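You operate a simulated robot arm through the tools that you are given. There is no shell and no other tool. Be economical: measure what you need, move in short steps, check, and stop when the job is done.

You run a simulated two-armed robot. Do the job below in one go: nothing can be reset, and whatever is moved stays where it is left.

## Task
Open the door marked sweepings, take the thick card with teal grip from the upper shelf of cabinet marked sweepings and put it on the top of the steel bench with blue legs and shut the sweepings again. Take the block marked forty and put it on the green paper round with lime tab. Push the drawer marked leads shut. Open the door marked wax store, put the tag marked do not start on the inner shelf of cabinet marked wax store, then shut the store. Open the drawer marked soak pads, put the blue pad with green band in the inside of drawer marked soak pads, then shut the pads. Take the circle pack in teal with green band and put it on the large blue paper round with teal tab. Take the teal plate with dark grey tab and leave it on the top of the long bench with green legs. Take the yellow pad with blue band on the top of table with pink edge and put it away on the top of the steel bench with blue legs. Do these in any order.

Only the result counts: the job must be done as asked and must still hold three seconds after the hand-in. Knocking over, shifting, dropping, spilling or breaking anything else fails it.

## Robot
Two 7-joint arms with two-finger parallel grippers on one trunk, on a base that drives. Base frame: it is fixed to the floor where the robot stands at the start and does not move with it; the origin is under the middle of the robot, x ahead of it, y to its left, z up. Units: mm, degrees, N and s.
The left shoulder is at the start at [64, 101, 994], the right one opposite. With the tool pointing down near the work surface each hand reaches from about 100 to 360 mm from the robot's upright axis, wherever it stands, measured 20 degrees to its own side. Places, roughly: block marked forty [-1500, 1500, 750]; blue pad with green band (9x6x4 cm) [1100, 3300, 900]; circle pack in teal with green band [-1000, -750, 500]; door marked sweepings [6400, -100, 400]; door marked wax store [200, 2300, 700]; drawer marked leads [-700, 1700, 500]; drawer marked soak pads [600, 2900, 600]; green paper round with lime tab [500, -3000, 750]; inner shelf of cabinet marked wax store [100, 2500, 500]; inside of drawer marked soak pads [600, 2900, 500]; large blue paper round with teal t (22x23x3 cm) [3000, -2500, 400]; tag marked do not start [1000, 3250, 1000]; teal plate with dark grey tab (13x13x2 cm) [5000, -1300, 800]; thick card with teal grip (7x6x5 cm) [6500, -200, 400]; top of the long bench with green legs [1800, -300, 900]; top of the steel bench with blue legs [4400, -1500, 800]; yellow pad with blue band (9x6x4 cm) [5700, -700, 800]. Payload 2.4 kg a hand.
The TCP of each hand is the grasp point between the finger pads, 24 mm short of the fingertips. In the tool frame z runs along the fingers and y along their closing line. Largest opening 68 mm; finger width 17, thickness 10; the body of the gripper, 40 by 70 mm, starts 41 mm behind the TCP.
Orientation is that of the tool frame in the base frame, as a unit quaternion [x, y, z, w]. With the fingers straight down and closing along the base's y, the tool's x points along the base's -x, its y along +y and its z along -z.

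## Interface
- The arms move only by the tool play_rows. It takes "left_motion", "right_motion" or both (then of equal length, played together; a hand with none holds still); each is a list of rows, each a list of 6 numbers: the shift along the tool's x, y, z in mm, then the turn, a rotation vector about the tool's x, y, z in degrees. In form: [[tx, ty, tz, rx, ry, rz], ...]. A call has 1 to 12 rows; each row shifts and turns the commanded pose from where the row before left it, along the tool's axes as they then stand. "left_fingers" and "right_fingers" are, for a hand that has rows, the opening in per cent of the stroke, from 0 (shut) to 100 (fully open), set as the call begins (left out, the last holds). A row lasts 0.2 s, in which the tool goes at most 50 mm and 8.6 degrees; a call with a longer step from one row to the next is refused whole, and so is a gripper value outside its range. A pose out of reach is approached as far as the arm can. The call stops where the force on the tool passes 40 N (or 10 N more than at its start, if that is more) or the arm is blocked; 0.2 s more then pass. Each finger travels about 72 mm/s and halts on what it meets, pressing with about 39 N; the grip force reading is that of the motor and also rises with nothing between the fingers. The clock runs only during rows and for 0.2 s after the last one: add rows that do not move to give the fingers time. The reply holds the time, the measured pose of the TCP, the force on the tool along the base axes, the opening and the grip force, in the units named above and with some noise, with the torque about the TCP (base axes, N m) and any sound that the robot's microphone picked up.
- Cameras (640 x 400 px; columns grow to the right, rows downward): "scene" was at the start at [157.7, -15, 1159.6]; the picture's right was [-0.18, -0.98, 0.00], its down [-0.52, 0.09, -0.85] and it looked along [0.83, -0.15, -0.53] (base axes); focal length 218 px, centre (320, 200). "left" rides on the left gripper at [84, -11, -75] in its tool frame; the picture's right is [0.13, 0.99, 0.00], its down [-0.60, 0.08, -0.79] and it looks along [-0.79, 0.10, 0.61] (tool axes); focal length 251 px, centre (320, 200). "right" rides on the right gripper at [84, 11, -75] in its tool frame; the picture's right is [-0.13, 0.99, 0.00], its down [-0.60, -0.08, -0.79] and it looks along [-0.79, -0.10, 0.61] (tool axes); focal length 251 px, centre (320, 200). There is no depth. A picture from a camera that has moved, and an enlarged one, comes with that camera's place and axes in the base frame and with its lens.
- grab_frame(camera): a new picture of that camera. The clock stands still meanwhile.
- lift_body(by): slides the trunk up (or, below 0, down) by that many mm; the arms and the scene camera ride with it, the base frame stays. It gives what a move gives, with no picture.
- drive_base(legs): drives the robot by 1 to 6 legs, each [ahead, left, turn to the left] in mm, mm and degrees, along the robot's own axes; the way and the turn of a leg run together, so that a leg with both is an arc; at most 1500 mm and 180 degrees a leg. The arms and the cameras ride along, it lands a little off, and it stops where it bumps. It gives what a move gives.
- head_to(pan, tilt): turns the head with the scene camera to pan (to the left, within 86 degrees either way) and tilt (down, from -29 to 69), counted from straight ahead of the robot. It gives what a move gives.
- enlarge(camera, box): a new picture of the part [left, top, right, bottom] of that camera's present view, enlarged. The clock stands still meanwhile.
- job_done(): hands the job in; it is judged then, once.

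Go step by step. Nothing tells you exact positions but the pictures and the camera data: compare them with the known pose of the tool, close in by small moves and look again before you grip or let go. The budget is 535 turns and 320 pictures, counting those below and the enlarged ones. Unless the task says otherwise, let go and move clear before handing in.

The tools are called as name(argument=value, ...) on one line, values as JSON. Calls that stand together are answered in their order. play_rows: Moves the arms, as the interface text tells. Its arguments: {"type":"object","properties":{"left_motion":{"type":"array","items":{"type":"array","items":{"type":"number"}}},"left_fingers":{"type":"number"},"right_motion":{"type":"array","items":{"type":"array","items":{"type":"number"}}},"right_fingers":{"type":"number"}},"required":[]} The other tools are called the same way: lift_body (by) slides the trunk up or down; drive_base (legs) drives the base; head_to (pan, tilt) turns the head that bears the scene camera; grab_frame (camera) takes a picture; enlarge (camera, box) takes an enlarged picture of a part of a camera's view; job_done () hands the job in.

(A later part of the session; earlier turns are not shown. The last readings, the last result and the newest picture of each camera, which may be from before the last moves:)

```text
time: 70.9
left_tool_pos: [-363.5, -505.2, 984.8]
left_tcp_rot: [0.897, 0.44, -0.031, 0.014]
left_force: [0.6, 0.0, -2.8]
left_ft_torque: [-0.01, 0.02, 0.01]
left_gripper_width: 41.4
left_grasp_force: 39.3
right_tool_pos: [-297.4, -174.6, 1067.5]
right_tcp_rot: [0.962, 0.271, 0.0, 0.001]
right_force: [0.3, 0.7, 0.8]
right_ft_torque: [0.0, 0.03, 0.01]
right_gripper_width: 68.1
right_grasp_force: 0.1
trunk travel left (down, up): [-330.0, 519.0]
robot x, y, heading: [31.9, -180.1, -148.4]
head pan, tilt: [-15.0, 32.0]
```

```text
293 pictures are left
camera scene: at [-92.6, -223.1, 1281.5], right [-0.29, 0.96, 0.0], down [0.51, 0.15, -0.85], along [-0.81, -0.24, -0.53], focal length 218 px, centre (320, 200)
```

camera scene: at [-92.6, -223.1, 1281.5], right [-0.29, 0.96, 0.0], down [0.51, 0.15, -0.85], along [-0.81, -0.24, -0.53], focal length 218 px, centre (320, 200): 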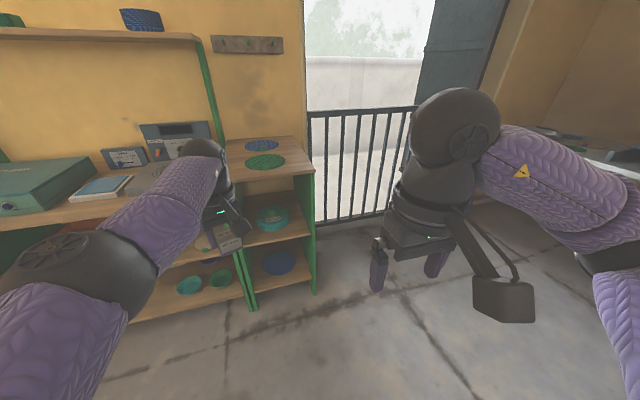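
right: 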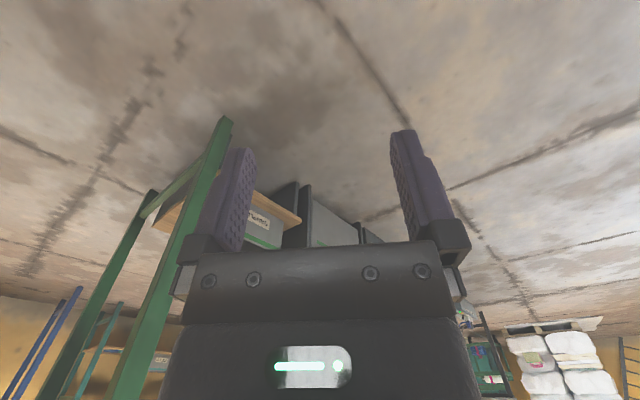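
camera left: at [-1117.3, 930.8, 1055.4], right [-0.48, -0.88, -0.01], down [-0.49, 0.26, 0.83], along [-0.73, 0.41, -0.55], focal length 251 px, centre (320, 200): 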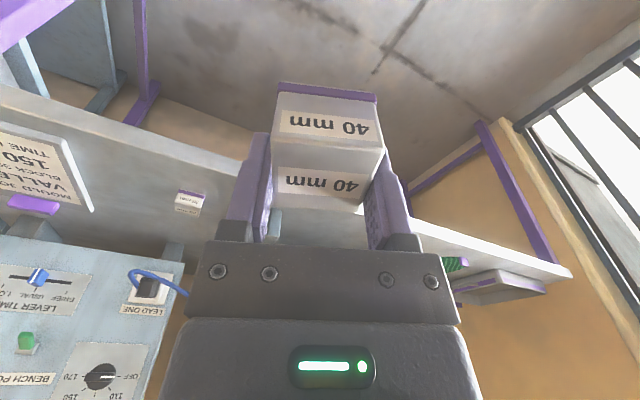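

A teal round pack sits on the middle shelf of the right compartment; I zoom in to verify.

enlarge(camera="scene", box=[230, 130, 330, 310])

head_to(pan=20, tilt=32)

grab_frame(camera="scene")

```text
2.22 times, centred on (280, 220) of scene
camera zoom: at [-92.6, -223.1, 1281.5], right [-0.29, 0.96, 0.0], down [0.51, 0.15, -0.85], along [-0.81, -0.24, -0.53], focal length 484 px, centre (409, 156)
```

zoom: 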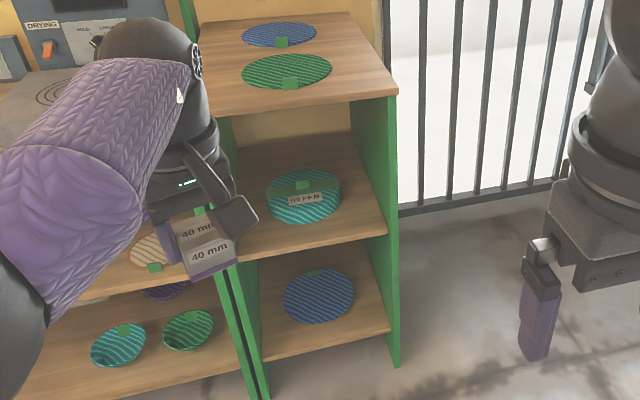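

```text
time: 71.9
left_tool_pos: [-362.2, -505.4, 986.3]
left_tcp_rot: [0.897, 0.441, -0.032, 0.014]
left_force: [-0.7, 0.5, -1.8]
left_ft_torque: [-0.01, 0.02, 0.01]
left_gripper_width: 41.9
left_grasp_force: 39.3
right_tool_pos: [-295.9, -174.0, 1065.7]
right_tcp_rot: [0.962, 0.272, 0.0, 0.0]
right_force: [0.3, -0.3, 0.0]
right_ft_torque: [0.01, 0.01, 0.01]
right_gripper_width: 68.0
right_grasp_force: 0.0
trunk travel left (down, up): [-330.0, 519.0]
robot x, y, heading: [27.4, -176.0, -148.4]
head pan, tilt: [20.0, 32.0]
```

```text
291 pictures are left
camera scene: at [-62.4, -267.6, 1281.5], right [-0.78, 0.62, 0.0], down [0.33, 0.42, -0.85], along [-0.53, -0.66, -0.53], focal length 218 px, centre (320, 200)
```

scene: 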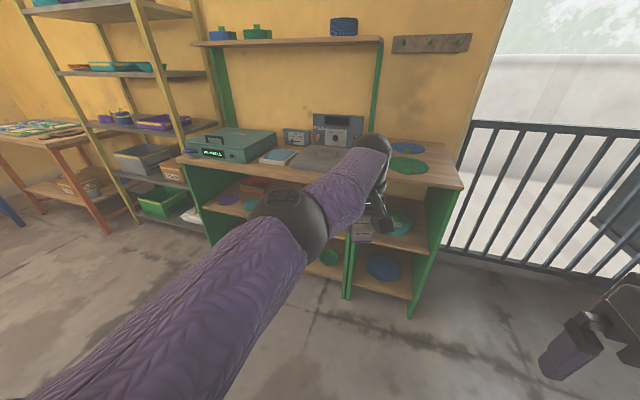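

enlarge(camera="scene", box=[375, 205, 425, 245])

enlarge(camera="scene", box=[190, 120, 350, 220])

```text
10.00 times, centred on (400, 225) of scene
camera zoom: at [-62.4, -267.6, 1281.5], right [-0.78, 0.62, 0.0], down [0.33, 0.42, -0.85], along [-0.53, -0.66, -0.53], focal length 2180 px, centre (-480, -50)
```

zoom: 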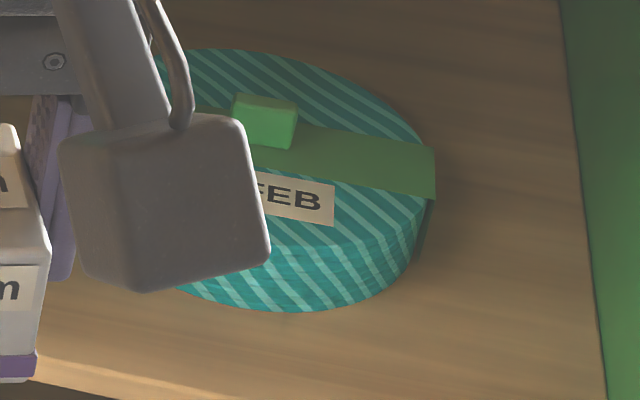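

```text
4.00 times, centred on (270, 170) of scene
camera zoom: at [-62.4, -267.6, 1281.5], right [-0.78, 0.62, 0.0], down [0.33, 0.42, -0.85], along [-0.53, -0.66, -0.53], focal length 872 px, centre (520, 320)
```

zoom: 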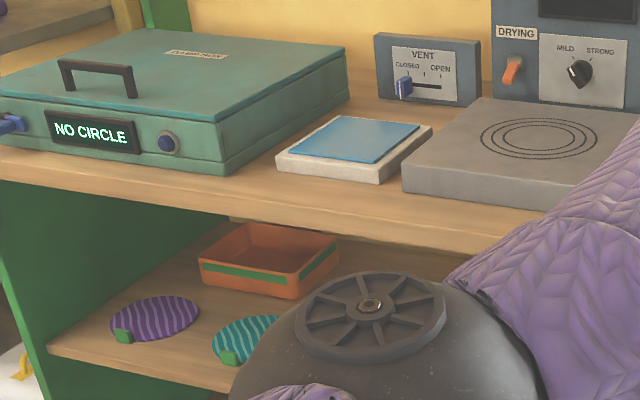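

The teal pack (green band, "FEB", green knob) is on the middle shelf (z≈525), knob around (-959,-755). I retract the left hand with the block first, then pitch the right hand ~45° for reaching under the top board.

play_rows(left_motion=[[31, 31, -7, 0, 0, 0], [31, 31, -7, 0, 0, 0], [31, 31, -7, 0, 0, 0], [31, 31, -7, 0, 0, 0], [31, 31, -7, 0, 0, 0], [31, 31, -7, 0, 0, 0], [0, 0, 0, 0, 0, 0]], right_motion=[[0, 0, 0, 0, -7.5, 0], [0, 0, 0, 0, -7.5, 0], [0, 0, 0, 0, -7.5, 0], [0, 0, 0, 0, -7.5, 0], [0, 0, 0, 0, -7.5, 0], [0, 0, 0, 0, -7.5, 0], [0, 0, 0, 0, 0, 0]])

lift_body(by=-264)

grab_frame(camera="scene")

```text
time: 73.5
left_tool_pos: [-318.1, -572.8, 1051.0]
left_tcp_rot: [0.897, 0.441, -0.032, 0.013]
left_force: [-0.6, 1.1, -1.5]
left_ft_torque: [-0.02, 0.03, 0.0]
left_gripper_width: 41.6
left_grasp_force: 38.7
left hand out of reach, approached as far as the arm can: row 1, 2, 3, 4, 5, 6
right_tool_pos: [-341.9, -197.3, 1098.2]
right_tcp_rot: [0.889, 0.252, -0.368, 0.104]
right_force: [-0.4, 0.6, 1.0]
right_ft_torque: [0.03, -0.03, 0.02]
right_gripper_width: 67.9
right_grasp_force: 0.0
right hand out of reach, approached as far as the arm can: row 4, 5, 6
trunk travel left (down, up): [-330.0, 519.0]
robot x, y, heading: [29.2, -177.6, -148.2]
head pan, tilt: [20.0, 32.0]
```

```text
time: 76.2
left_tool_pos: [-341.0, -588.0, 687.3]
left_tcp_rot: [0.896, 0.438, 0.076, 0.004]
left_force: [-0.1, 0.0, -2.6]
left_ft_torque: [-0.02, 0.01, 0.0]
left_gripper_width: 41.7
left_grasp_force: 38.9
right_tool_pos: [-375.7, -218.3, 771.7]
right_tcp_rot: [0.923, 0.262, -0.271, 0.077]
right_force: [0.5, 0.9, 0.0]
right_ft_torque: [0.0, 0.01, 0.0]
right_gripper_width: 67.9
right_grasp_force: 0.0
trunk travel left (down, up): [-66.0, 783.0]
robot x, y, heading: [30.6, -177.7, -148.6]
head pan, tilt: [20.0, 32.0]
```

```text
288 pictures are left
camera scene: at [-123.0, -305.1, 1011.4], right [-0.78, 0.62, 0.0], down [0.33, 0.42, -0.85], along [-0.53, -0.66, -0.53], focal length 218 px, centre (320, 200)
```

scene: 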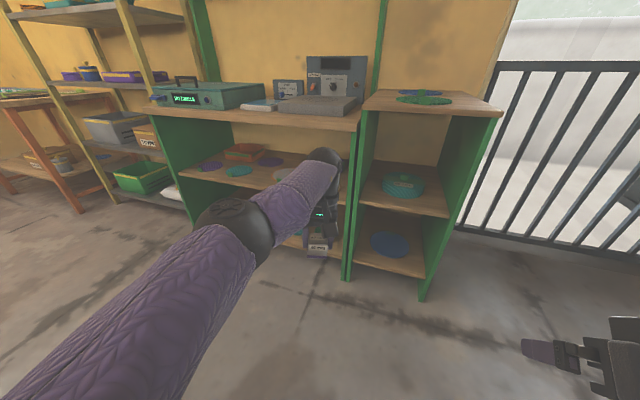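

The left arm would not retract with its yawed wrist, so I straighten its yaw and pitch first and then pull it back.

play_rows(left_motion=[[0, 0, 0, 0, -7.5, 0], [0, 0, 0, 0, 0, 8], [0, 0, 0, 0, 0, 8], [0, 0, 0, 0, 0, 5], [30, 0, -20, 0, 0, 0], [30, 0, -20, 0, 0, 0], [30, 0, -20, 0, 0, 0], [30, 0, -20, 0, 0, 0], [30, 0, -20, 0, 0, 0], [30, 0, -20, 0, 0, 0], [30, 0, -20, 0, 0, 0], [0, 0, 0, 0, 0, 0]])

grab_frame(camera="scene")

```text
time: 78.8
left_tool_pos: [-365.1, -553.3, 789.1]
left_tcp_rot: [0.955, 0.294, 0.024, 0.029]
left_force: [0.9, -0.1, -2.2]
left_ft_torque: [0.06, 0.0, 0.02]
left_gripper_width: 41.6
left_grasp_force: 39.0
left hand out of reach, approached as far as the arm can: row 1, 3, 4, 5, 6, 7, 8, 9, 10, 11
right_tool_pos: [-377.3, -219.2, 771.1]
right_tcp_rot: [0.923, 0.261, -0.272, 0.077]
right_force: [-0.4, -0.5, 0.8]
right_ft_torque: [-0.02, -0.02, -0.01]
right_gripper_width: 67.9
right_grasp_force: 0.0
trunk travel left (down, up): [-66.0, 783.0]
robot x, y, heading: [34.4, -177.0, -148.7]
head pan, tilt: [20.0, 32.0]
```

```text
287 pictures are left
camera scene: at [-123.1, -305.1, 1011.3], right [-0.78, 0.62, 0.0], down [0.33, 0.42, -0.85], along [-0.53, -0.66, -0.53], focal length 218 px, centre (320, 200)
```

scene: 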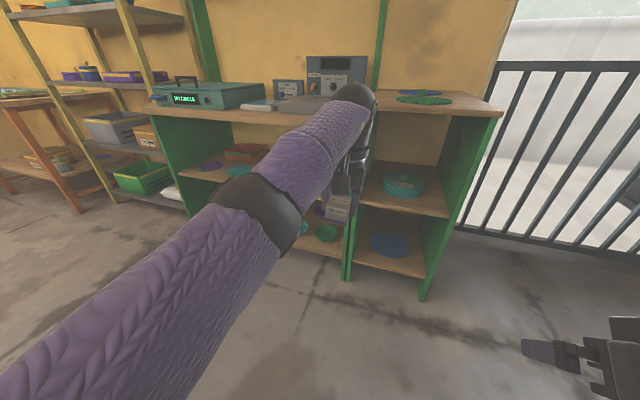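

The left arm is oddly stuck near extension. I test a small retract with lowering to see how it responds.

play_rows(left_motion=[[30, 0, 30, 0, 0, 0], [30, 0, 30, 0, 0, 0], [30, 0, 30, 0, 0, 0], [30, 0, 30, 0, 0, 0]])

```text
time: 79.8
left_tool_pos: [-379.4, -548.2, 730.5]
left_tcp_rot: [0.955, 0.294, 0.023, 0.03]
left_force: [0.2, 0.1, -1.6]
left_ft_torque: [0.0, 0.02, -0.01]
left_gripper_width: 41.7
left_grasp_force: 39.1
left hand out of reach, approached as far as the arm can: row 1, 2, 3, 4
right_tool_pos: [-375.9, -218.8, 771.5]
right_tcp_rot: [0.923, 0.262, -0.272, 0.077]
right_force: [-0.2, 0.4, -0.8]
right_ft_torque: [0.01, 0.02, 0.0]
right_gripper_width: 68.0
right_grasp_force: 0.0
trunk travel left (down, up): [-66.0, 783.0]
robot x, y, heading: [27.3, -176.5, -148.2]
head pan, tilt: [20.0, 32.0]
```

It lowers but won't pull back; at the start it worked with the hand ~190 mm to the left. I move it outward first, then back.

play_rows(left_motion=[[0, 30, 0, 0, 0, 0], [0, 30, 0, 0, 0, 0], [0, 30, 0, 0, 0, 0], [0, 30, 0, 0, 0, 0], [30, 0, 0, 0, 0, 0], [30, 0, 0, 0, 0, 0], [30, 0, 0, 0, 0, 0], [30, 0, 0, 0, 0, 0]])

grab_frame(camera="scene")

```text
time: 81.6
left_tool_pos: [-373.2, -561.1, 741.1]
left_tcp_rot: [0.955, 0.294, 0.023, 0.029]
left_force: [-0.4, -0.5, -2.3]
left_ft_torque: [-0.01, -0.02, -0.03]
left_gripper_width: 41.7
left_grasp_force: 38.5
left hand out of reach, approached as far as the arm can: row 1, 2, 3, 4, 5, 6, 7, 8
right_tool_pos: [-374.9, -216.9, 772.6]
right_tcp_rot: [0.923, 0.261, -0.272, 0.077]
right_force: [-0.6, -0.1, 0.1]
right_ft_torque: [0.0, -0.02, -0.04]
right_gripper_width: 67.8
right_grasp_force: 0.1
trunk travel left (down, up): [-66.0, 783.0]
robot x, y, heading: [29.4, -173.0, -148.4]
head pan, tilt: [20.0, 32.0]
```

```text
286 pictures are left
camera scene: at [-123.1, -305.1, 1011.3], right [-0.78, 0.62, 0.0], down [0.33, 0.42, -0.85], along [-0.53, -0.66, -0.53], focal length 218 px, centre (320, 200)
```

scene: 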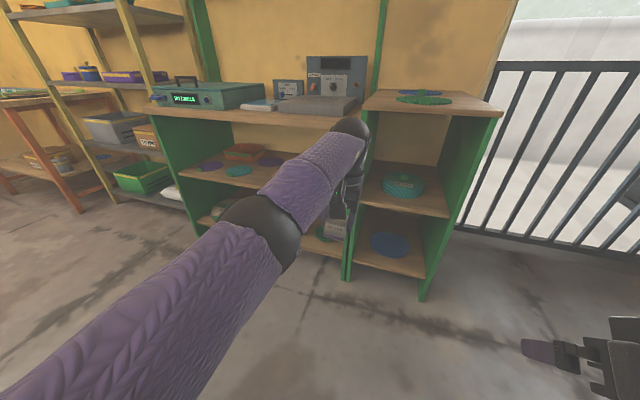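

I suspect the commanded pose has run off behind the robot. I bring the command forward again to a sensible spot (~330 ahead, 290 left) and see where the hand settles.

play_rows(left_motion=[[-40, 0, 0, 0, 0, 0], [-40, 0, 0, 0, 0, 0], [-40, 0, 0, 0, 0, 0], [-40, 0, 0, 0, 0, 0], [-40, 0, 0, 0, 0, 0], [-40, 0, 0, 0, 0, 0], [-40, 0, 0, 0, 0, 0], [-40, 0, 0, 0, 0, 0], [-40, 0, 0, 0, 0, 0], [-40, 0, 0, 0, 0, 0], [-40, 0, 0, 0, 0, 0], [0, 0, 0, 0, 0, 0]])

grab_frame(camera="scene")

```text
time: 84.2
left_tool_pos: [-372.9, -563.4, 742.3]
left_tcp_rot: [0.955, 0.294, 0.021, 0.028]
left_force: [0.7, -0.4, -2.0]
left_ft_torque: [0.03, 0.01, 0.0]
left_gripper_width: 41.8
left_grasp_force: 39.4
left hand out of reach, approached as far as the arm can: row 1, 2, 3, 4, 5, 6, 7, 8, 9, 10, 11
right_tool_pos: [-377.0, -218.7, 772.2]
right_tcp_rot: [0.923, 0.261, -0.272, 0.075]
right_force: [0.8, 0.7, 0.0]
right_ft_torque: [0.02, 0.01, -0.02]
right_gripper_width: 68.0
right_grasp_force: 0.0
trunk travel left (down, up): [-66.0, 783.0]
robot x, y, heading: [28.0, -178.5, -148.1]
head pan, tilt: [20.0, 32.0]
```

```text
285 pictures are left
camera scene: at [-123.1, -305.1, 1011.3], right [-0.78, 0.62, 0.0], down [0.33, 0.42, -0.85], along [-0.53, -0.66, -0.53], focal length 218 px, centre (320, 200)
```

scene: 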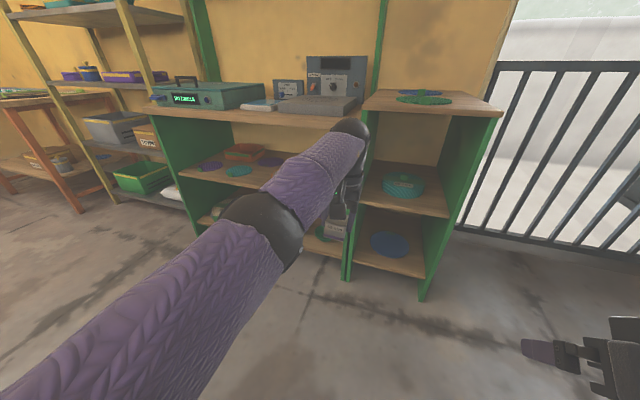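

play_rows(left_motion=[[0, 0, 0, 0, -8, 0], [0, 0, 0, 0, -8, 0], [0, 0, 0, 0, -8, 0], [0, 0, 0, 0, -8, 0], [0, 0, 0, 0, 0, 0]])

play_rows(left_motion=[[0, 0, 40, 0, 0, 0], [0, 0, 0, 0, 0, 0]])

```text
time: 85.4
left_tool_pos: [-453.8, -598.0, 751.9]
left_tcp_rot: [0.924, 0.274, -0.242, 0.109]
left_force: [0.0, 0.2, -1.7]
left_ft_torque: [0.01, 0.0, 0.03]
left_gripper_width: 41.7
left_grasp_force: 38.7
left hand out of reach, approached as far as the arm can: row 1, 2, 3, 4
right_tool_pos: [-375.9, -217.8, 772.1]
right_tcp_rot: [0.923, 0.261, -0.271, 0.077]
right_force: [-0.5, -0.6, 0.2]
right_ft_torque: [0.04, 0.02, 0.02]
right_gripper_width: 67.9
right_grasp_force: 0.0
trunk travel left (down, up): [-66.0, 783.0]
robot x, y, heading: [31.9, -178.3, -148.7]
head pan, tilt: [20.0, 32.0]
```

```text
time: 86.0
left_tool_pos: [-455.1, -605.5, 715.1]
left_tcp_rot: [0.924, 0.275, -0.243, 0.109]
left_force: [0.4, -0.5, -1.2]
left_ft_torque: [0.01, -0.04, -0.01]
left_gripper_width: 41.6
left_grasp_force: 39.5
left hand out of reach, approached as far as the arm can: row 1
right_tool_pos: [-376.2, -218.0, 772.3]
right_tcp_rot: [0.923, 0.262, -0.271, 0.077]
right_force: [0.3, -0.2, -0.4]
right_ft_torque: [0.02, 0.0, 0.0]
right_gripper_width: 67.7
right_grasp_force: 0.1
trunk travel left (down, up): [-66.0, 783.0]
robot x, y, heading: [31.8, -176.7, -148.5]
head pan, tilt: [20.0, 32.0]
```

The arm is locked fully straight. I try moving it inward (to the right) so that the elbow bends, then retract.

play_rows(left_motion=[[0, -25, 0, 0, 0, 0], [0, -25, 0, 0, 0, 0], [0, -25, 0, 0, 0, 0], [0, -25, 0, 0, 0, 0], [25, 0, -25, 0, 0, 0], [25, 0, -25, 0, 0, 0], [25, 0, -25, 0, 0, 0], [25, 0, -25, 0, 0, 0]])

grab_frame(camera="scene")

```text
time: 87.8
left_tool_pos: [-485.0, -490.4, 725.2]
left_tcp_rot: [0.925, 0.274, -0.241, 0.108]
left_force: [0.3, -0.5, -1.7]
left_ft_torque: [0.01, -0.01, 0.02]
left_gripper_width: 41.4
left_grasp_force: 38.7
left hand out of reach, approached as far as the arm can: row 1, 2, 3, 4, 5, 6, 7, 8
right_tool_pos: [-376.8, -217.8, 772.1]
right_tcp_rot: [0.923, 0.261, -0.273, 0.078]
right_force: [0.0, 0.7, 0.3]
right_ft_torque: [-0.02, 0.02, 0.0]
right_gripper_width: 67.8
right_grasp_force: 0.0
trunk travel left (down, up): [-66.0, 783.0]
robot x, y, heading: [28.7, -178.8, -148.4]
head pan, tilt: [20.0, 32.0]
```

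```text
284 pictures are left
camera scene: at [-123.2, -305.1, 1011.3], right [-0.78, 0.62, 0.0], down [0.33, 0.42, -0.85], along [-0.53, -0.66, -0.53], focal length 218 px, centre (320, 200)
```

scene: 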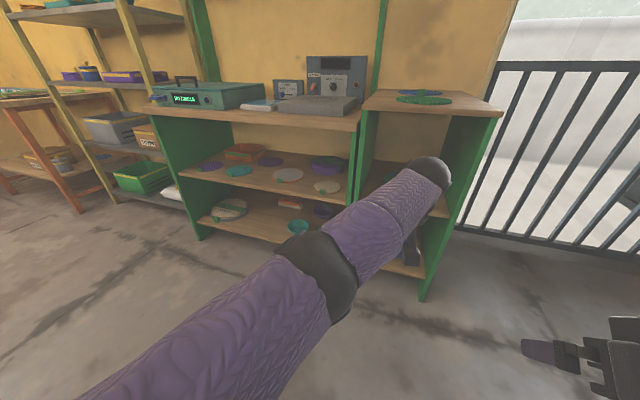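

The arm stays straight. I try combining forward pitch with pulling back, which moves the wrist well inward.

play_rows(left_motion=[[20, 10, -30, 0, -8, 0], [20, 10, -30, 0, -8, 0], [20, 10, -30, 0, -8, 0], [20, 10, -30, 0, -8, 0], [20, 10, -30, 0, -8, 0], [0, 0, -40, 0, 0, 0], [0, 0, -40, 0, 0, 0], [0, 0, -40, 0, 0, 0], [0, 0, -40, 0, 0, 0]])

grab_frame(camera="scene")

```text
time: 89.8
left_tool_pos: [-549.4, -530.3, 781.1]
left_tcp_rot: [0.786, 0.221, -0.543, 0.196]
left_force: [0.9, -0.1, -2.3]
left_ft_torque: [0.01, -0.02, 0.02]
left_gripper_width: 41.6
left_grasp_force: 39.5
left hand out of reach, approached as far as the arm can: row 1, 2, 3, 4, 5, 6, 7, 8, 9
right_tool_pos: [-375.8, -219.0, 772.0]
right_tcp_rot: [0.923, 0.261, -0.272, 0.076]
right_force: [-0.7, 0.5, 0.5]
right_ft_torque: [0.0, 0.03, -0.01]
right_gripper_width: 68.0
right_grasp_force: 0.0
trunk travel left (down, up): [-66.0, 783.0]
robot x, y, heading: [30.4, -177.3, -148.5]
head pan, tilt: [20.0, 32.0]
```

```text
283 pictures are left
camera scene: at [-123.2, -305.1, 1011.3], right [-0.78, 0.62, 0.0], down [0.33, 0.42, -0.85], along [-0.53, -0.66, -0.53], focal length 218 px, centre (320, 200)
```

scene: 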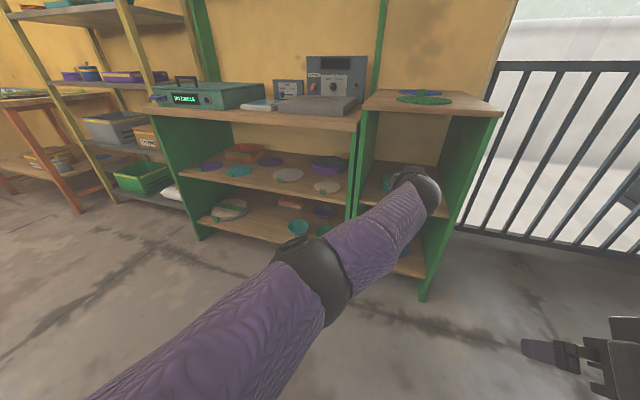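

play_rows(left_motion=[[0, 40, 0, 0, 0, 0], [0, 40, 0, 0, 0, 0], [0, 40, 0, 0, 0, 0], [0, 40, 0, 0, 0, 0], [0, -33, -35, 0, 0, 0], [0, -33, -35, 0, 0, 0], [0, -33, -35, 0, 0, 0], [0, -33, -35, 0, 0, 0]])

```text
time: 91.6
left_tool_pos: [-547.1, -528.3, 828.8]
left_tcp_rot: [0.786, 0.221, -0.543, 0.197]
left_force: [-0.6, 0.1, -1.9]
left_ft_torque: [-0.04, -0.03, -0.02]
left_gripper_width: 41.4
left_grasp_force: 39.3
left hand out of reach, approached as far as the arm can: row 1, 2, 3, 4, 5, 6, 7, 8
right_tool_pos: [-376.8, -218.1, 771.3]
right_tcp_rot: [0.923, 0.262, -0.271, 0.077]
right_force: [-0.3, -0.9, 0.4]
right_ft_torque: [-0.03, 0.02, 0.01]
right_gripper_width: 68.0
right_grasp_force: 0.1
trunk travel left (down, up): [-66.0, 783.0]
robot x, y, heading: [31.1, -176.5, -148.6]
head pan, tilt: [20.0, 32.0]
```

The left arm remains extended, but usable with base and trunk motion. I back off, raise the trunk and point the left hand down again, keeping the block level.

drive_base(legs=[[-150, 0, 0]])

lift_body(by=300)

play_rows(left_motion=[[0, 0, 0, 0, 8, 0], [0, 0, 0, 0, 8, 0], [0, 0, 0, 0, 8, 0], [0, 0, 0, 0, 8, 0], [0, 0, 0, 0, 8, 0], [0, 0, 0, 0, 8, 0], [0, 0, 0, 0, 8, 0], [0, 0, 0, 0, 8, 0], [0, 0, 0, 0, 4, 0], [0, 0, 0, 0, 0, 0]], right_motion=[[0, 0, 0, 0, 5, 0], [0, 0, 0, 0, 5, 0], [0, 0, 0, 0, 5, 0], [0, 0, 0, 0, 5, 0], [0, 0, 0, 0, 5, 0], [0, 0, 0, 0, 5, 0], [0, 0, 0, 0, 3, 0], [0, 0, 0, 0, 0, 0], [0, 0, 0, 0, 0, 0], [0, 0, 0, 0, 0, 0]])

```text
time: 93.0
left_tool_pos: [-420.6, -449.2, 828.2]
left_tcp_rot: [0.787, 0.22, -0.543, 0.196]
left_force: [0.9, 1.6, -1.3]
left_ft_torque: [0.03, -0.04, -0.02]
left_gripper_width: 41.8
left_grasp_force: 39.2
right_tool_pos: [-249.4, -139.4, 771.9]
right_tcp_rot: [0.923, 0.26, -0.272, 0.077]
right_force: [0.3, -0.3, 0.5]
right_ft_torque: [-0.02, -0.03, 0.02]
right_gripper_width: 67.9
right_grasp_force: 0.1
trunk travel left (down, up): [-66.0, 783.0]
robot x, y, heading: [154.1, -96.2, -148.3]
head pan, tilt: [20.0, 32.0]
```

```text
time: 96.0
left_tool_pos: [-363.5, -414.8, 1268.2]
left_tcp_rot: [0.715, 0.204, -0.631, 0.22]
left_force: [0.4, -1.1, -1.6]
left_ft_torque: [0.03, -0.01, -0.05]
left_gripper_width: 41.8
left_grasp_force: 38.8
right_tool_pos: [-248.9, -139.6, 1070.5]
right_tcp_rot: [0.923, 0.261, -0.272, 0.077]
right_force: [-0.6, 0.4, 0.4]
right_ft_torque: [0.01, 0.02, -0.02]
right_gripper_width: 68.1
right_grasp_force: 0.0
trunk travel left (down, up): [-366.0, 483.0]
robot x, y, heading: [160.7, -96.6, -148.4]
head pan, tilt: [20.0, 32.0]
```

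```text
time: 98.2
left_tool_pos: [-216.8, -399.4, 1201.5]
left_tcp_rot: [0.945, 0.294, -0.122, 0.068]
left_force: [-0.2, 0.2, -2.1]
left_ft_torque: [0.0, 0.01, -0.03]
left_gripper_width: 41.7
left_grasp_force: 39.3
left hand out of reach, approached as far as the arm can: row 1, 2, 3, 4, 5, 6, 7, 8, 9
right_tool_pos: [-248.0, -139.1, 1070.8]
right_tcp_rot: [0.962, 0.272, 0.001, -0.001]
right_force: [0.0, 0.3, 0.6]
right_ft_torque: [0.0, 0.02, -0.06]
right_gripper_width: 68.2
right_grasp_force: 0.0
trunk travel left (down, up): [-366.0, 483.0]
robot x, y, heading: [157.8, -101.0, -148.3]
head pan, tilt: [20.0, 32.0]
```

The hand is now high; I try lowering it vertically, which cuts inside the reach sphere and should bend the elbow.

play_rows(left_motion=[[0, 0, 0, 0, 8, 0], [0, 0, 0, 0, 7, 0], [20, 0, 30, 0, 0, 0], [20, 0, 30, 0, 0, 0], [20, 0, 30, 0, 0, 0], [20, 0, 30, 0, 0, 0], [20, 0, 30, 0, 0, 0], [0, 0, 0, 0, 0, 0]])

grab_frame(camera="scene")

```text
time: 100.0
left_tool_pos: [-215.4, -394.1, 1081.0]
left_tcp_rot: [0.953, 0.3, 0.001, 0.03]
left_force: [0.3, 0.5, -2.3]
left_ft_torque: [0.03, 0.03, 0.01]
left_gripper_width: 41.6
left_grasp_force: 38.9
left hand out of reach, approached as far as the arm can: row 1, 2, 3, 4, 5, 6, 7
right_tool_pos: [-249.0, -140.3, 1071.5]
right_tcp_rot: [0.962, 0.273, 0.002, 0.0]
right_force: [-0.7, 0.0, -0.8]
right_ft_torque: [-0.02, -0.05, 0.0]
right_gripper_width: 68.2
right_grasp_force: 0.0
trunk travel left (down, up): [-366.0, 483.0]
robot x, y, heading: [157.6, -100.9, -148.5]
head pan, tilt: [20.0, 32.0]
```

```text
282 pictures are left
camera scene: at [70.1, -186.0, 1317.8], right [-0.78, 0.62, 0.0], down [0.33, 0.42, -0.85], along [-0.53, -0.66, -0.53], focal length 218 px, centre (320, 200)
```

scene: 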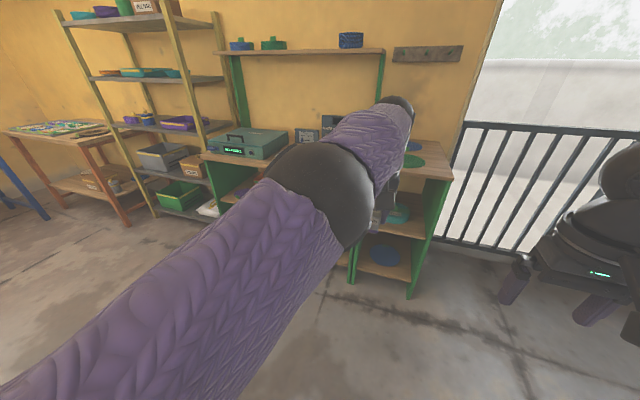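

I'll carry the block with the arm as is. The orange table near (500,-3000) is the target; I drive there through the free aisle.

drive_base(legs=[[0, 0, 58.5], [700, 150, 0], [700, 200, 0]])

head_to(pan=-20, tilt=25)

grab_frame(camera="scene")

```text
time: 110.1
left_tool_pos: [575.1, -1964.8, 1081.2]
left_tcp_rot: [0.683, 0.729, 0.016, 0.025]
left_force: [0.1, 0.8, -2.1]
left_ft_torque: [-0.01, 0.01, -0.01]
left_gripper_width: 41.5
left_grasp_force: 39.0
right_tool_pos: [339.9, -1859.8, 1072.0]
right_tcp_rot: [0.705, 0.71, 0.002, -0.001]
right_force: [-0.5, -0.3, -0.2]
right_ft_torque: [-0.01, -0.03, 0.03]
right_gripper_width: 68.0
right_grasp_force: 0.0
trunk travel left (down, up): [-366.0, 483.0]
robot x, y, heading: [512.5, -1494.2, -89.5]
head pan, tilt: [20.0, 32.0]
```

```text
time: 111.1
left_tool_pos: [574.4, -1964.4, 1081.5]
left_tcp_rot: [0.683, 0.73, 0.016, 0.025]
left_force: [1.1, -0.1, -1.4]
left_ft_torque: [0.0, 0.02, -0.02]
left_gripper_width: 41.5
left_grasp_force: 39.4
right_tool_pos: [340.0, -1861.1, 1071.4]
right_tcp_rot: [0.705, 0.71, 0.0, -0.002]
right_force: [0.9, -0.3, 1.1]
right_ft_torque: [0.0, 0.01, 0.01]
right_gripper_width: 67.7
right_grasp_force: 0.0
trunk travel left (down, up): [-366.0, 483.0]
robot x, y, heading: [516.7, -1493.0, -89.6]
head pan, tilt: [-20.0, 25.0]
```

```text
281 pictures are left
camera scene: at [483.8, -1613.7, 1328.9], right [-0.94, 0.34, 0.0], down [0.14, 0.4, -0.91], along [-0.3, -0.85, -0.42], focal length 218 px, centre (320, 200)
```

scene: 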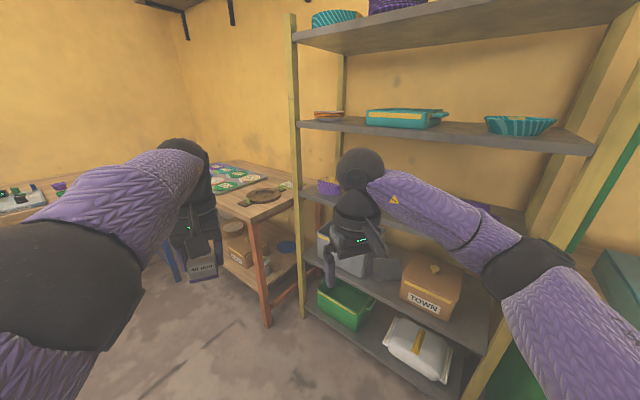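

enlarge(camera="scene", box=[180, 140, 340, 240])

head_to(pan=25, tilt=20)

grab_frame(camera="scene")

```text
4.00 times, centred on (260, 190) of scene
camera zoom: at [483.8, -1613.7, 1328.9], right [-0.94, 0.34, 0.0], down [0.14, 0.4, -0.91], along [-0.3, -0.85, -0.42], focal length 872 px, centre (560, 240)
```

zoom: 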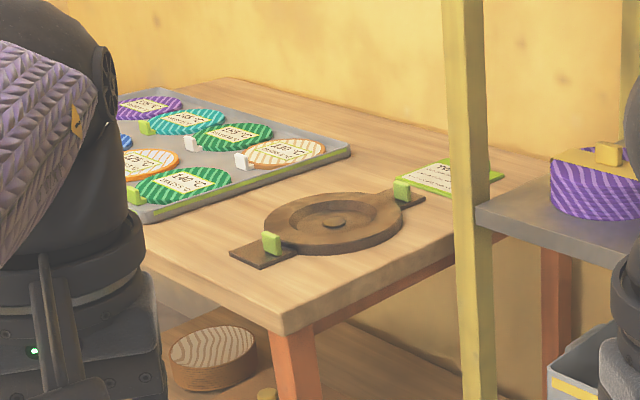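

```text
time: 112.2
left_tool_pos: [575.6, -1964.2, 1081.5]
left_tcp_rot: [0.683, 0.73, 0.015, 0.025]
left_force: [0.0, -0.1, -1.5]
left_ft_torque: [-0.02, 0.01, 0.0]
left_gripper_width: 41.4
left_grasp_force: 39.0
right_tool_pos: [339.2, -1860.3, 1071.2]
right_tcp_rot: [0.704, 0.71, 0.002, -0.001]
right_force: [0.3, -0.7, -0.3]
right_ft_torque: [-0.02, 0.01, -0.02]
right_gripper_width: 68.0
right_grasp_force: 0.1
trunk travel left (down, up): [-366.0, 483.0]
robot x, y, heading: [515.0, -1491.7, -89.5]
head pan, tilt: [25.0, 20.0]
```

```text
279 pictures are left
camera scene: at [554.5, -1611.1, 1337.0], right [-0.9, -0.43, 0.0], down [-0.15, 0.31, -0.94], along [0.4, -0.85, -0.34], focal length 218 px, centre (320, 200)
```

scene: 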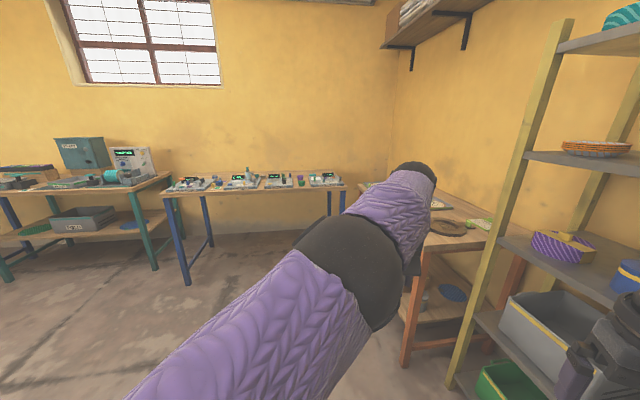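

The tray on the orange table holds paper rounds; a green one with a lime-looking tab is near the front. I drive to face that table (heading -148°) and look closer.

drive_base(legs=[[400, 550, 0], [350, 50, 0], [0, 0, -58.5]])

head_to(pan=0, tilt=30)

grab_frame(camera="scene")

```text
time: 120.5
left_tool_pos: [753.1, -2539.9, 1081.9]
left_tcp_rot: [0.952, 0.303, 0.002, 0.03]
left_force: [0.3, -0.1, -3.0]
left_ft_torque: [0.03, 0.03, 0.01]
left_gripper_width: 41.6
left_grasp_force: 38.5
right_tool_pos: [718.0, -2284.9, 1071.6]
right_tcp_rot: [0.961, 0.276, 0.002, 0.0]
right_force: [0.1, -0.6, 0.2]
right_ft_torque: [0.02, -0.03, 0.03]
right_gripper_width: 67.8
right_grasp_force: 0.0
trunk travel left (down, up): [-366.0, 483.0]
robot x, y, heading: [1124.0, -2242.7, -147.8]
head pan, tilt: [25.0, 20.0]
```

```text
time: 121.4
left_tool_pos: [750.7, -2540.9, 1081.5]
left_tcp_rot: [0.953, 0.303, 0.002, 0.029]
left_force: [0.6, 0.5, -2.3]
left_ft_torque: [0.02, 0.03, 0.03]
left_gripper_width: 41.5
left_grasp_force: 39.1
right_tool_pos: [718.1, -2283.9, 1071.8]
right_tcp_rot: [0.961, 0.275, 0.002, -0.001]
right_force: [-0.3, 0.7, 0.3]
right_ft_torque: [-0.02, -0.01, -0.02]
right_gripper_width: 68.2
right_grasp_force: 0.1
trunk travel left (down, up): [-366.0, 483.0]
robot x, y, heading: [1124.7, -2240.2, -148.3]
head pan, tilt: [0.0, 30.0]
```

```text
278 pictures are left
camera scene: at [1016.2, -2307.8, 1321.0], right [-0.53, 0.85, 0.0], down [0.42, 0.26, -0.87], along [-0.73, -0.46, -0.5], focal length 218 px, centre (320, 200)
```

scene: 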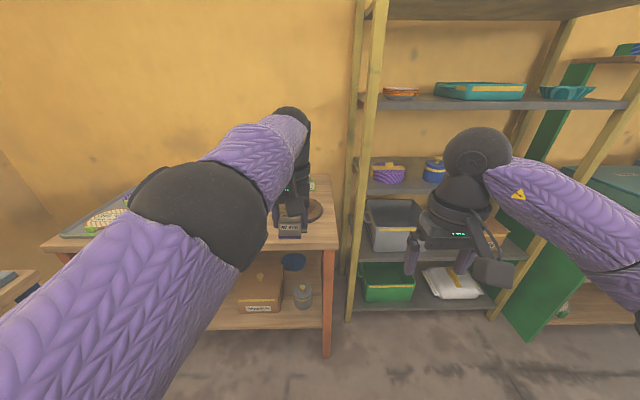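

drive_base(legs=[[120, 430, 0]])

head_to(pan=15, tilt=35)

grab_frame(camera="scene")

grab_frame(camera="left")

```text
time: 124.1
left_tool_pos: [878.2, -2966.2, 1081.2]
left_tcp_rot: [0.952, 0.305, 0.003, 0.029]
left_force: [-0.1, 0.1, -2.0]
left_ft_torque: [-0.02, -0.01, -0.02]
left_gripper_width: 41.5
left_grasp_force: 39.3
right_tool_pos: [842.0, -2713.2, 1072.1]
right_tcp_rot: [0.961, 0.278, 0.002, -0.001]
right_force: [-0.4, -0.5, 0.1]
right_ft_torque: [0.02, 0.02, 0.01]
right_gripper_width: 67.8
right_grasp_force: 0.0
trunk travel left (down, up): [-366.0, 483.0]
robot x, y, heading: [1247.3, -2666.3, -147.9]
head pan, tilt: [0.0, 30.0]
```

```text
time: 124.8
left_tool_pos: [878.9, -2965.9, 1081.3]
left_tcp_rot: [0.952, 0.306, 0.002, 0.029]
left_force: [-0.3, -0.4, -2.4]
left_ft_torque: [0.0, -0.01, -0.05]
left_gripper_width: 41.5
left_grasp_force: 38.8
right_tool_pos: [842.8, -2711.4, 1072.6]
right_tcp_rot: [0.961, 0.278, 0.002, 0.0]
right_force: [0.4, 0.3, 0.4]
right_ft_torque: [-0.01, 0.04, 0.02]
right_gripper_width: 68.1
right_grasp_force: 0.0
trunk travel left (down, up): [-366.0, 483.0]
robot x, y, heading: [1248.8, -2666.1, -147.9]
head pan, tilt: [15.0, 35.0]
```

```text
277 pictures are left
camera scene: at [1156.6, -2748.6, 1313.2], right [-0.73, 0.68, 0.0], down [0.39, 0.42, -0.82], along [-0.56, -0.6, -0.57], focal length 218 px, centre (320, 200)
```

scene: 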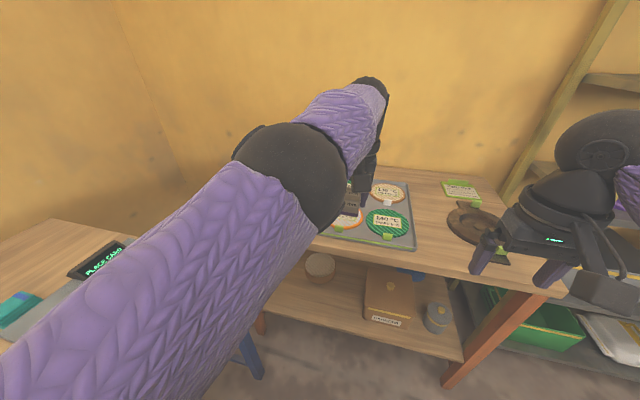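

```text
276 pictures are left
camera left: at [937.8, -2904.1, 1154.4], right [0.68, -0.73, 0.05], down [-0.46, -0.37, 0.81], along [-0.57, -0.57, -0.59], focal length 251 px, centre (320, 200)
```

left: 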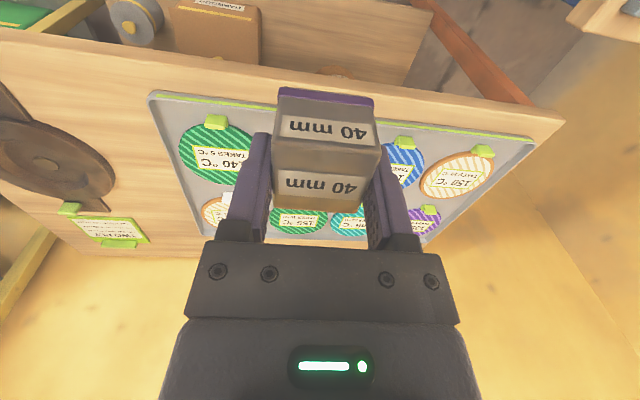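

enlarge(camera="scene", box=[320, 160, 420, 250])

enlarge(camera="left", box=[130, 70, 480, 260])

```text
4.44 times, centred on (370, 205) of scene
camera zoom: at [1156.6, -2748.6, 1313.2], right [-0.73, 0.68, 0.0], down [0.39, 0.42, -0.82], along [-0.56, -0.6, -0.57], focal length 969 px, centre (98, 178)
```

zoom: 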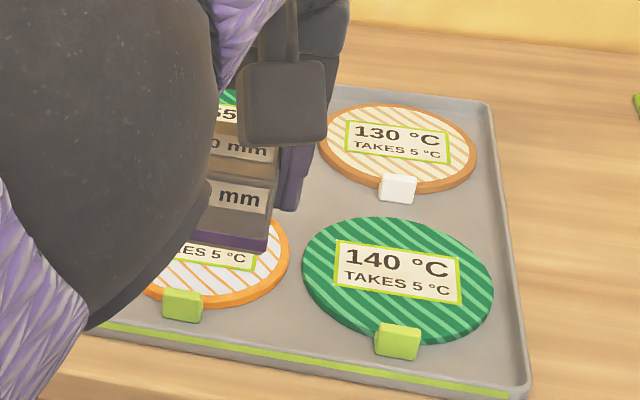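

```text
1.83 times, centred on (305, 165) of left
camera zoom: at [937.8, -2904.1, 1154.4], right [0.68, -0.73, 0.05], down [-0.46, -0.37, 0.81], along [-0.57, -0.57, -0.59], focal length 460 px, centre (347, 264)
```

zoom: 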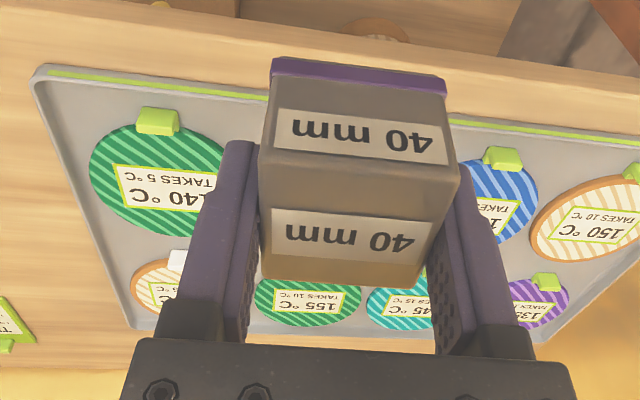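

The target round (140 °C, green, lime tab) is at about (674,-2973,890), by triangulation. I drive so the block comes over it, level the hand and lower partly.

drive_base(legs=[[150, -103, 0]])

play_rows(left_motion=[[0, 0, 0, 2, 0, 0], [0, 0, 25, 0, 0, 0], [0, 0, 25, 0, 0, 0], [0, 0, 25, 0, 0, 0], [0, 0, 25, 0, 0, 0], [0, 0, 0, 0, 0, 0]])

grab_frame(camera="left")

grab_frame(camera="scene")

```text
time: 126.3
left_tool_pos: [696.1, -2960.5, 1081.7]
left_tcp_rot: [0.952, 0.306, 0.003, 0.03]
left_force: [-0.1, -0.1, -1.3]
left_ft_torque: [-0.01, -0.02, -0.04]
left_gripper_width: 41.3
left_grasp_force: 39.0
right_tool_pos: [659.2, -2704.6, 1071.1]
right_tcp_rot: [0.96, 0.278, 0.002, 0.0]
right_force: [0.7, 0.5, -0.6]
right_ft_torque: [0.0, 0.01, 0.03]
right_gripper_width: 68.2
right_grasp_force: 0.1
trunk travel left (down, up): [-366.0, 483.0]
robot x, y, heading: [1069.0, -2656.9, -148.0]
head pan, tilt: [15.0, 35.0]
```

```text
time: 127.8
left_tool_pos: [684.6, -2960.7, 982.2]
left_tcp_rot: [0.952, 0.306, -0.002, 0.013]
left_force: [0.2, 0.3, -2.4]
left_ft_torque: [-0.01, 0.0, -0.02]
left_gripper_width: 41.7
left_grasp_force: 39.1
left hand out of reach, approached as far as the arm can: row 1, 2, 3
right_tool_pos: [661.1, -2704.8, 1073.0]
right_tcp_rot: [0.961, 0.278, 0.002, -0.001]
right_force: [-0.2, -0.2, -0.8]
right_ft_torque: [0.0, -0.01, 0.02]
right_gripper_width: 67.7
right_grasp_force: 0.0
trunk travel left (down, up): [-366.0, 483.0]
robot x, y, heading: [1067.0, -2654.4, -147.9]
head pan, tilt: [15.0, 35.0]
```

```text
273 pictures are left
camera left: at [747.0, -2901.0, 1055.7], right [0.68, -0.73, 0.02], down [-0.45, -0.4, 0.8], along [-0.58, -0.56, -0.6], focal length 251 px, centre (320, 200)
```

left: 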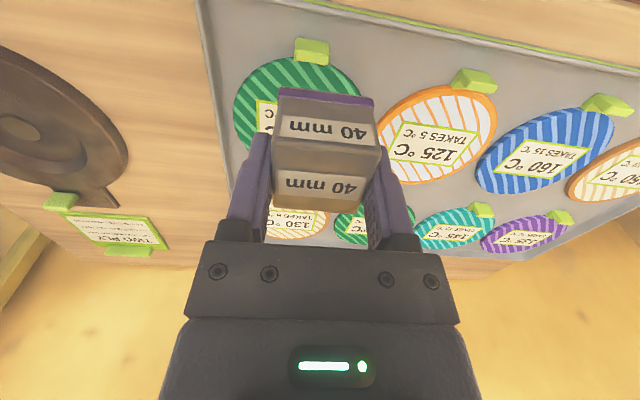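

```text
272 pictures are left
camera scene: at [975.3, -2741.4, 1313.2], right [-0.73, 0.68, 0.0], down [0.39, 0.42, -0.82], along [-0.56, -0.6, -0.57], focal length 218 px, centre (320, 200)
```

scene: 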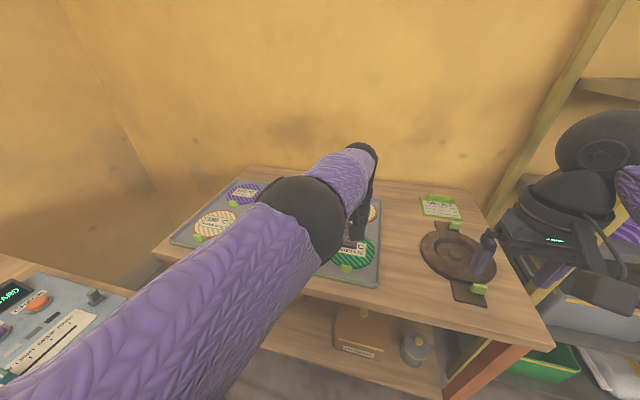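

drive_base(legs=[[20, 0, 0]])

play_rows(left_motion=[[0, 0, 20, 0, 0, 0], [0, 0, 20, 0, 0, 0], [0, 0, 0, 0, 0, 0]])

grab_frame(camera="left")

enlarge(camera="scene", box=[310, 190, 410, 290])

```text
time: 128.5
left_tool_pos: [668.4, -2971.8, 981.6]
left_tcp_rot: [0.952, 0.307, -0.002, 0.012]
left_force: [-0.2, 0.0, -2.1]
left_ft_torque: [0.02, -0.03, 0.0]
left_gripper_width: 41.9
left_grasp_force: 38.8
right_tool_pos: [643.0, -2716.0, 1071.6]
right_tcp_rot: [0.96, 0.278, 0.002, 0.0]
right_force: [-0.2, 0.2, 0.6]
right_ft_torque: [0.01, -0.03, 0.02]
right_gripper_width: 68.0
right_grasp_force: 0.1
trunk travel left (down, up): [-366.0, 483.0]
robot x, y, heading: [1049.6, -2671.4, -147.8]
head pan, tilt: [15.0, 35.0]
```

```text
time: 129.3
left_tool_pos: [669.1, -2973.2, 942.1]
left_tcp_rot: [0.952, 0.307, -0.002, 0.012]
left_force: [-0.7, 0.3, -2.3]
left_ft_torque: [0.0, -0.03, -0.02]
left_gripper_width: 41.8
left_grasp_force: 38.5
right_tool_pos: [644.6, -2715.1, 1071.8]
right_tcp_rot: [0.96, 0.279, 0.002, -0.001]
right_force: [0.0, 0.4, -1.0]
right_ft_torque: [-0.01, 0.0, -0.02]
right_gripper_width: 68.0
right_grasp_force: 0.0
trunk travel left (down, up): [-366.0, 483.0]
robot x, y, heading: [1045.7, -2671.0, -147.7]
head pan, tilt: [15.0, 35.0]
```

```text
271 pictures are left
camera left: at [730.3, -2912.8, 1015.9], right [0.68, -0.73, 0.02], down [-0.45, -0.4, 0.8], along [-0.58, -0.56, -0.6], focal length 251 px, centre (320, 200)
```

left: 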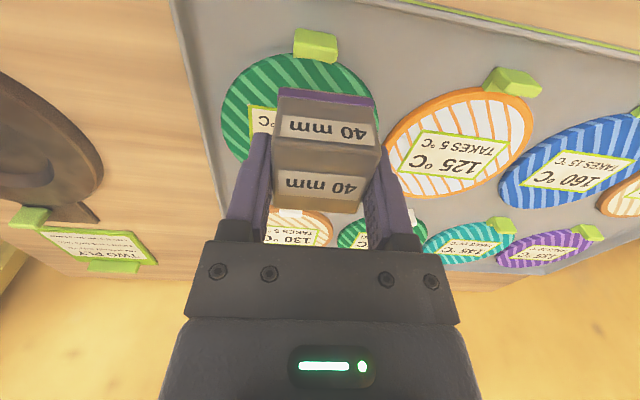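

```text
4.00 times, centred on (360, 240) of scene
camera zoom: at [958.3, -2752.2, 1313.2], right [-0.73, 0.68, 0.0], down [0.39, 0.42, -0.82], along [-0.56, -0.6, -0.57], focal length 872 px, centre (160, 40)
```

zoom: 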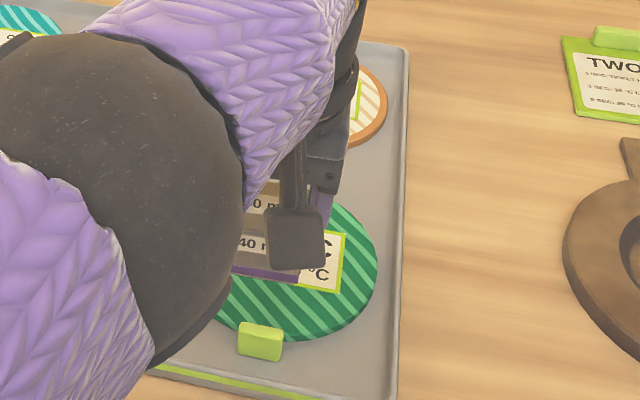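

The arm moves normally again here. I shift ~13 mm right and ~8 mm forward to centre, then lower gently until contact.

play_rows(left_motion=[[-8, -13, 0, 0, 0, 0], [0, 0, 10, 0, 0, 0], [0, 0, 6, 0, 0, 0], [0, 0, 0, 0, 0, 0]])

grab_frame(camera="left")

enlarge(camera="scene", box=[310, 190, 410, 290])

```text
time: 130.3
left_tool_pos: [664.7, -2966.3, 926.1]
left_tcp_rot: [0.952, 0.306, -0.002, 0.012]
left_force: [-0.4, 0.2, -1.0]
left_ft_torque: [0.0, -0.01, -0.02]
left_gripper_width: 41.7
left_grasp_force: 38.7
left hand out of reach, approached as far as the arm can: row 1
right_tool_pos: [644.4, -2716.6, 1070.8]
right_tcp_rot: [0.96, 0.278, 0.002, 0.0]
right_force: [0.2, -0.3, -0.3]
right_ft_torque: [-0.03, -0.01, 0.0]
right_gripper_width: 68.0
right_grasp_force: 0.1
trunk travel left (down, up): [-366.0, 483.0]
robot x, y, heading: [1048.3, -2670.5, -147.8]
head pan, tilt: [15.0, 35.0]
```

```text
269 pictures are left
camera left: at [725.7, -2906.8, 999.1], right [0.68, -0.73, 0.02], down [-0.45, -0.4, 0.8], along [-0.58, -0.56, -0.6], focal length 251 px, centre (320, 200)
```

left: 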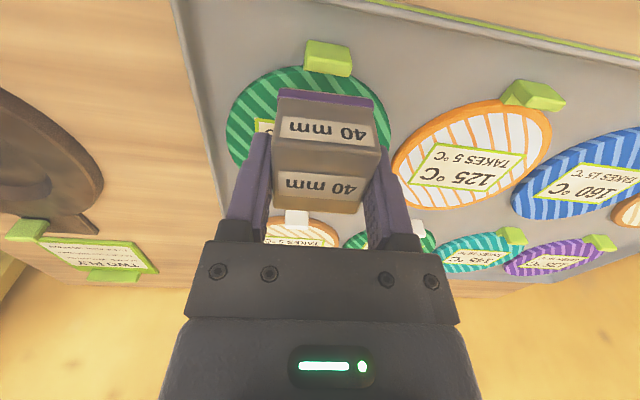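

```text
4.00 times, centred on (360, 240) of scene
camera zoom: at [958.3, -2752.2, 1313.1], right [-0.73, 0.68, 0.0], down [0.39, 0.42, -0.82], along [-0.56, -0.6, -0.57], focal length 872 px, centre (160, 40)
```

zoom: 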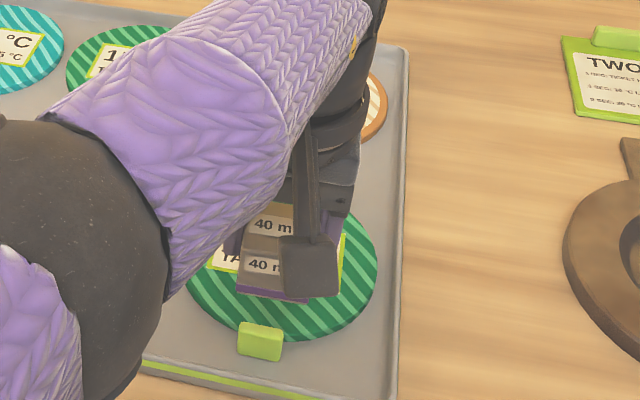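

The block is centred over the round. I lower in small steps to touch.

play_rows(left_motion=[[0, 0, 2, 0, 0, 0], [0, 0, 2, 0, 0, 0], [0, 0, 2, 0, 0, 0], [0, 0, 0, 0, 0, 0]])

enlarge(camera="scene", box=[330, 220, 390, 280])

```text
time: 131.3
left_tool_pos: [664.6, -2966.9, 919.6]
left_tcp_rot: [0.952, 0.306, -0.002, 0.012]
left_force: [-0.4, 0.1, -1.8]
left_ft_torque: [-0.01, 0.0, 0.03]
left_gripper_width: 41.6
left_grasp_force: 39.0
right_tool_pos: [644.1, -2715.3, 1072.6]
right_tcp_rot: [0.96, 0.279, 0.002, -0.001]
right_force: [-0.6, 0.1, 0.0]
right_ft_torque: [0.0, 0.02, 0.02]
right_gripper_width: 68.2
right_grasp_force: 0.0
trunk travel left (down, up): [-366.0, 483.0]
robot x, y, heading: [1047.3, -2667.0, -147.8]
head pan, tilt: [15.0, 35.0]
```

```text
6.67 times, centred on (360, 250) of scene
camera zoom: at [958.3, -2752.2, 1313.1], right [-0.73, 0.68, 0.0], down [0.39, 0.42, -0.82], along [-0.56, -0.6, -0.57], focal length 1453 px, centre (53, -133)
```

zoom: 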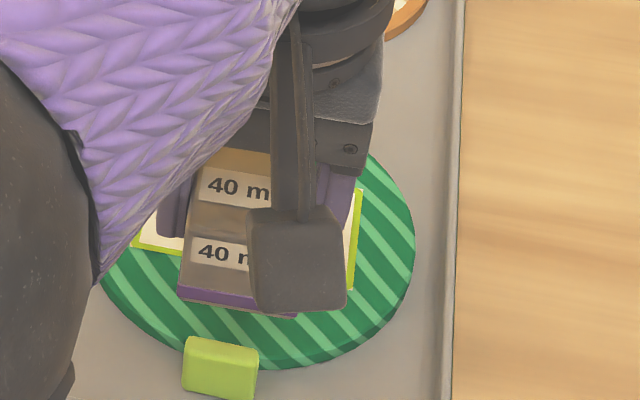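

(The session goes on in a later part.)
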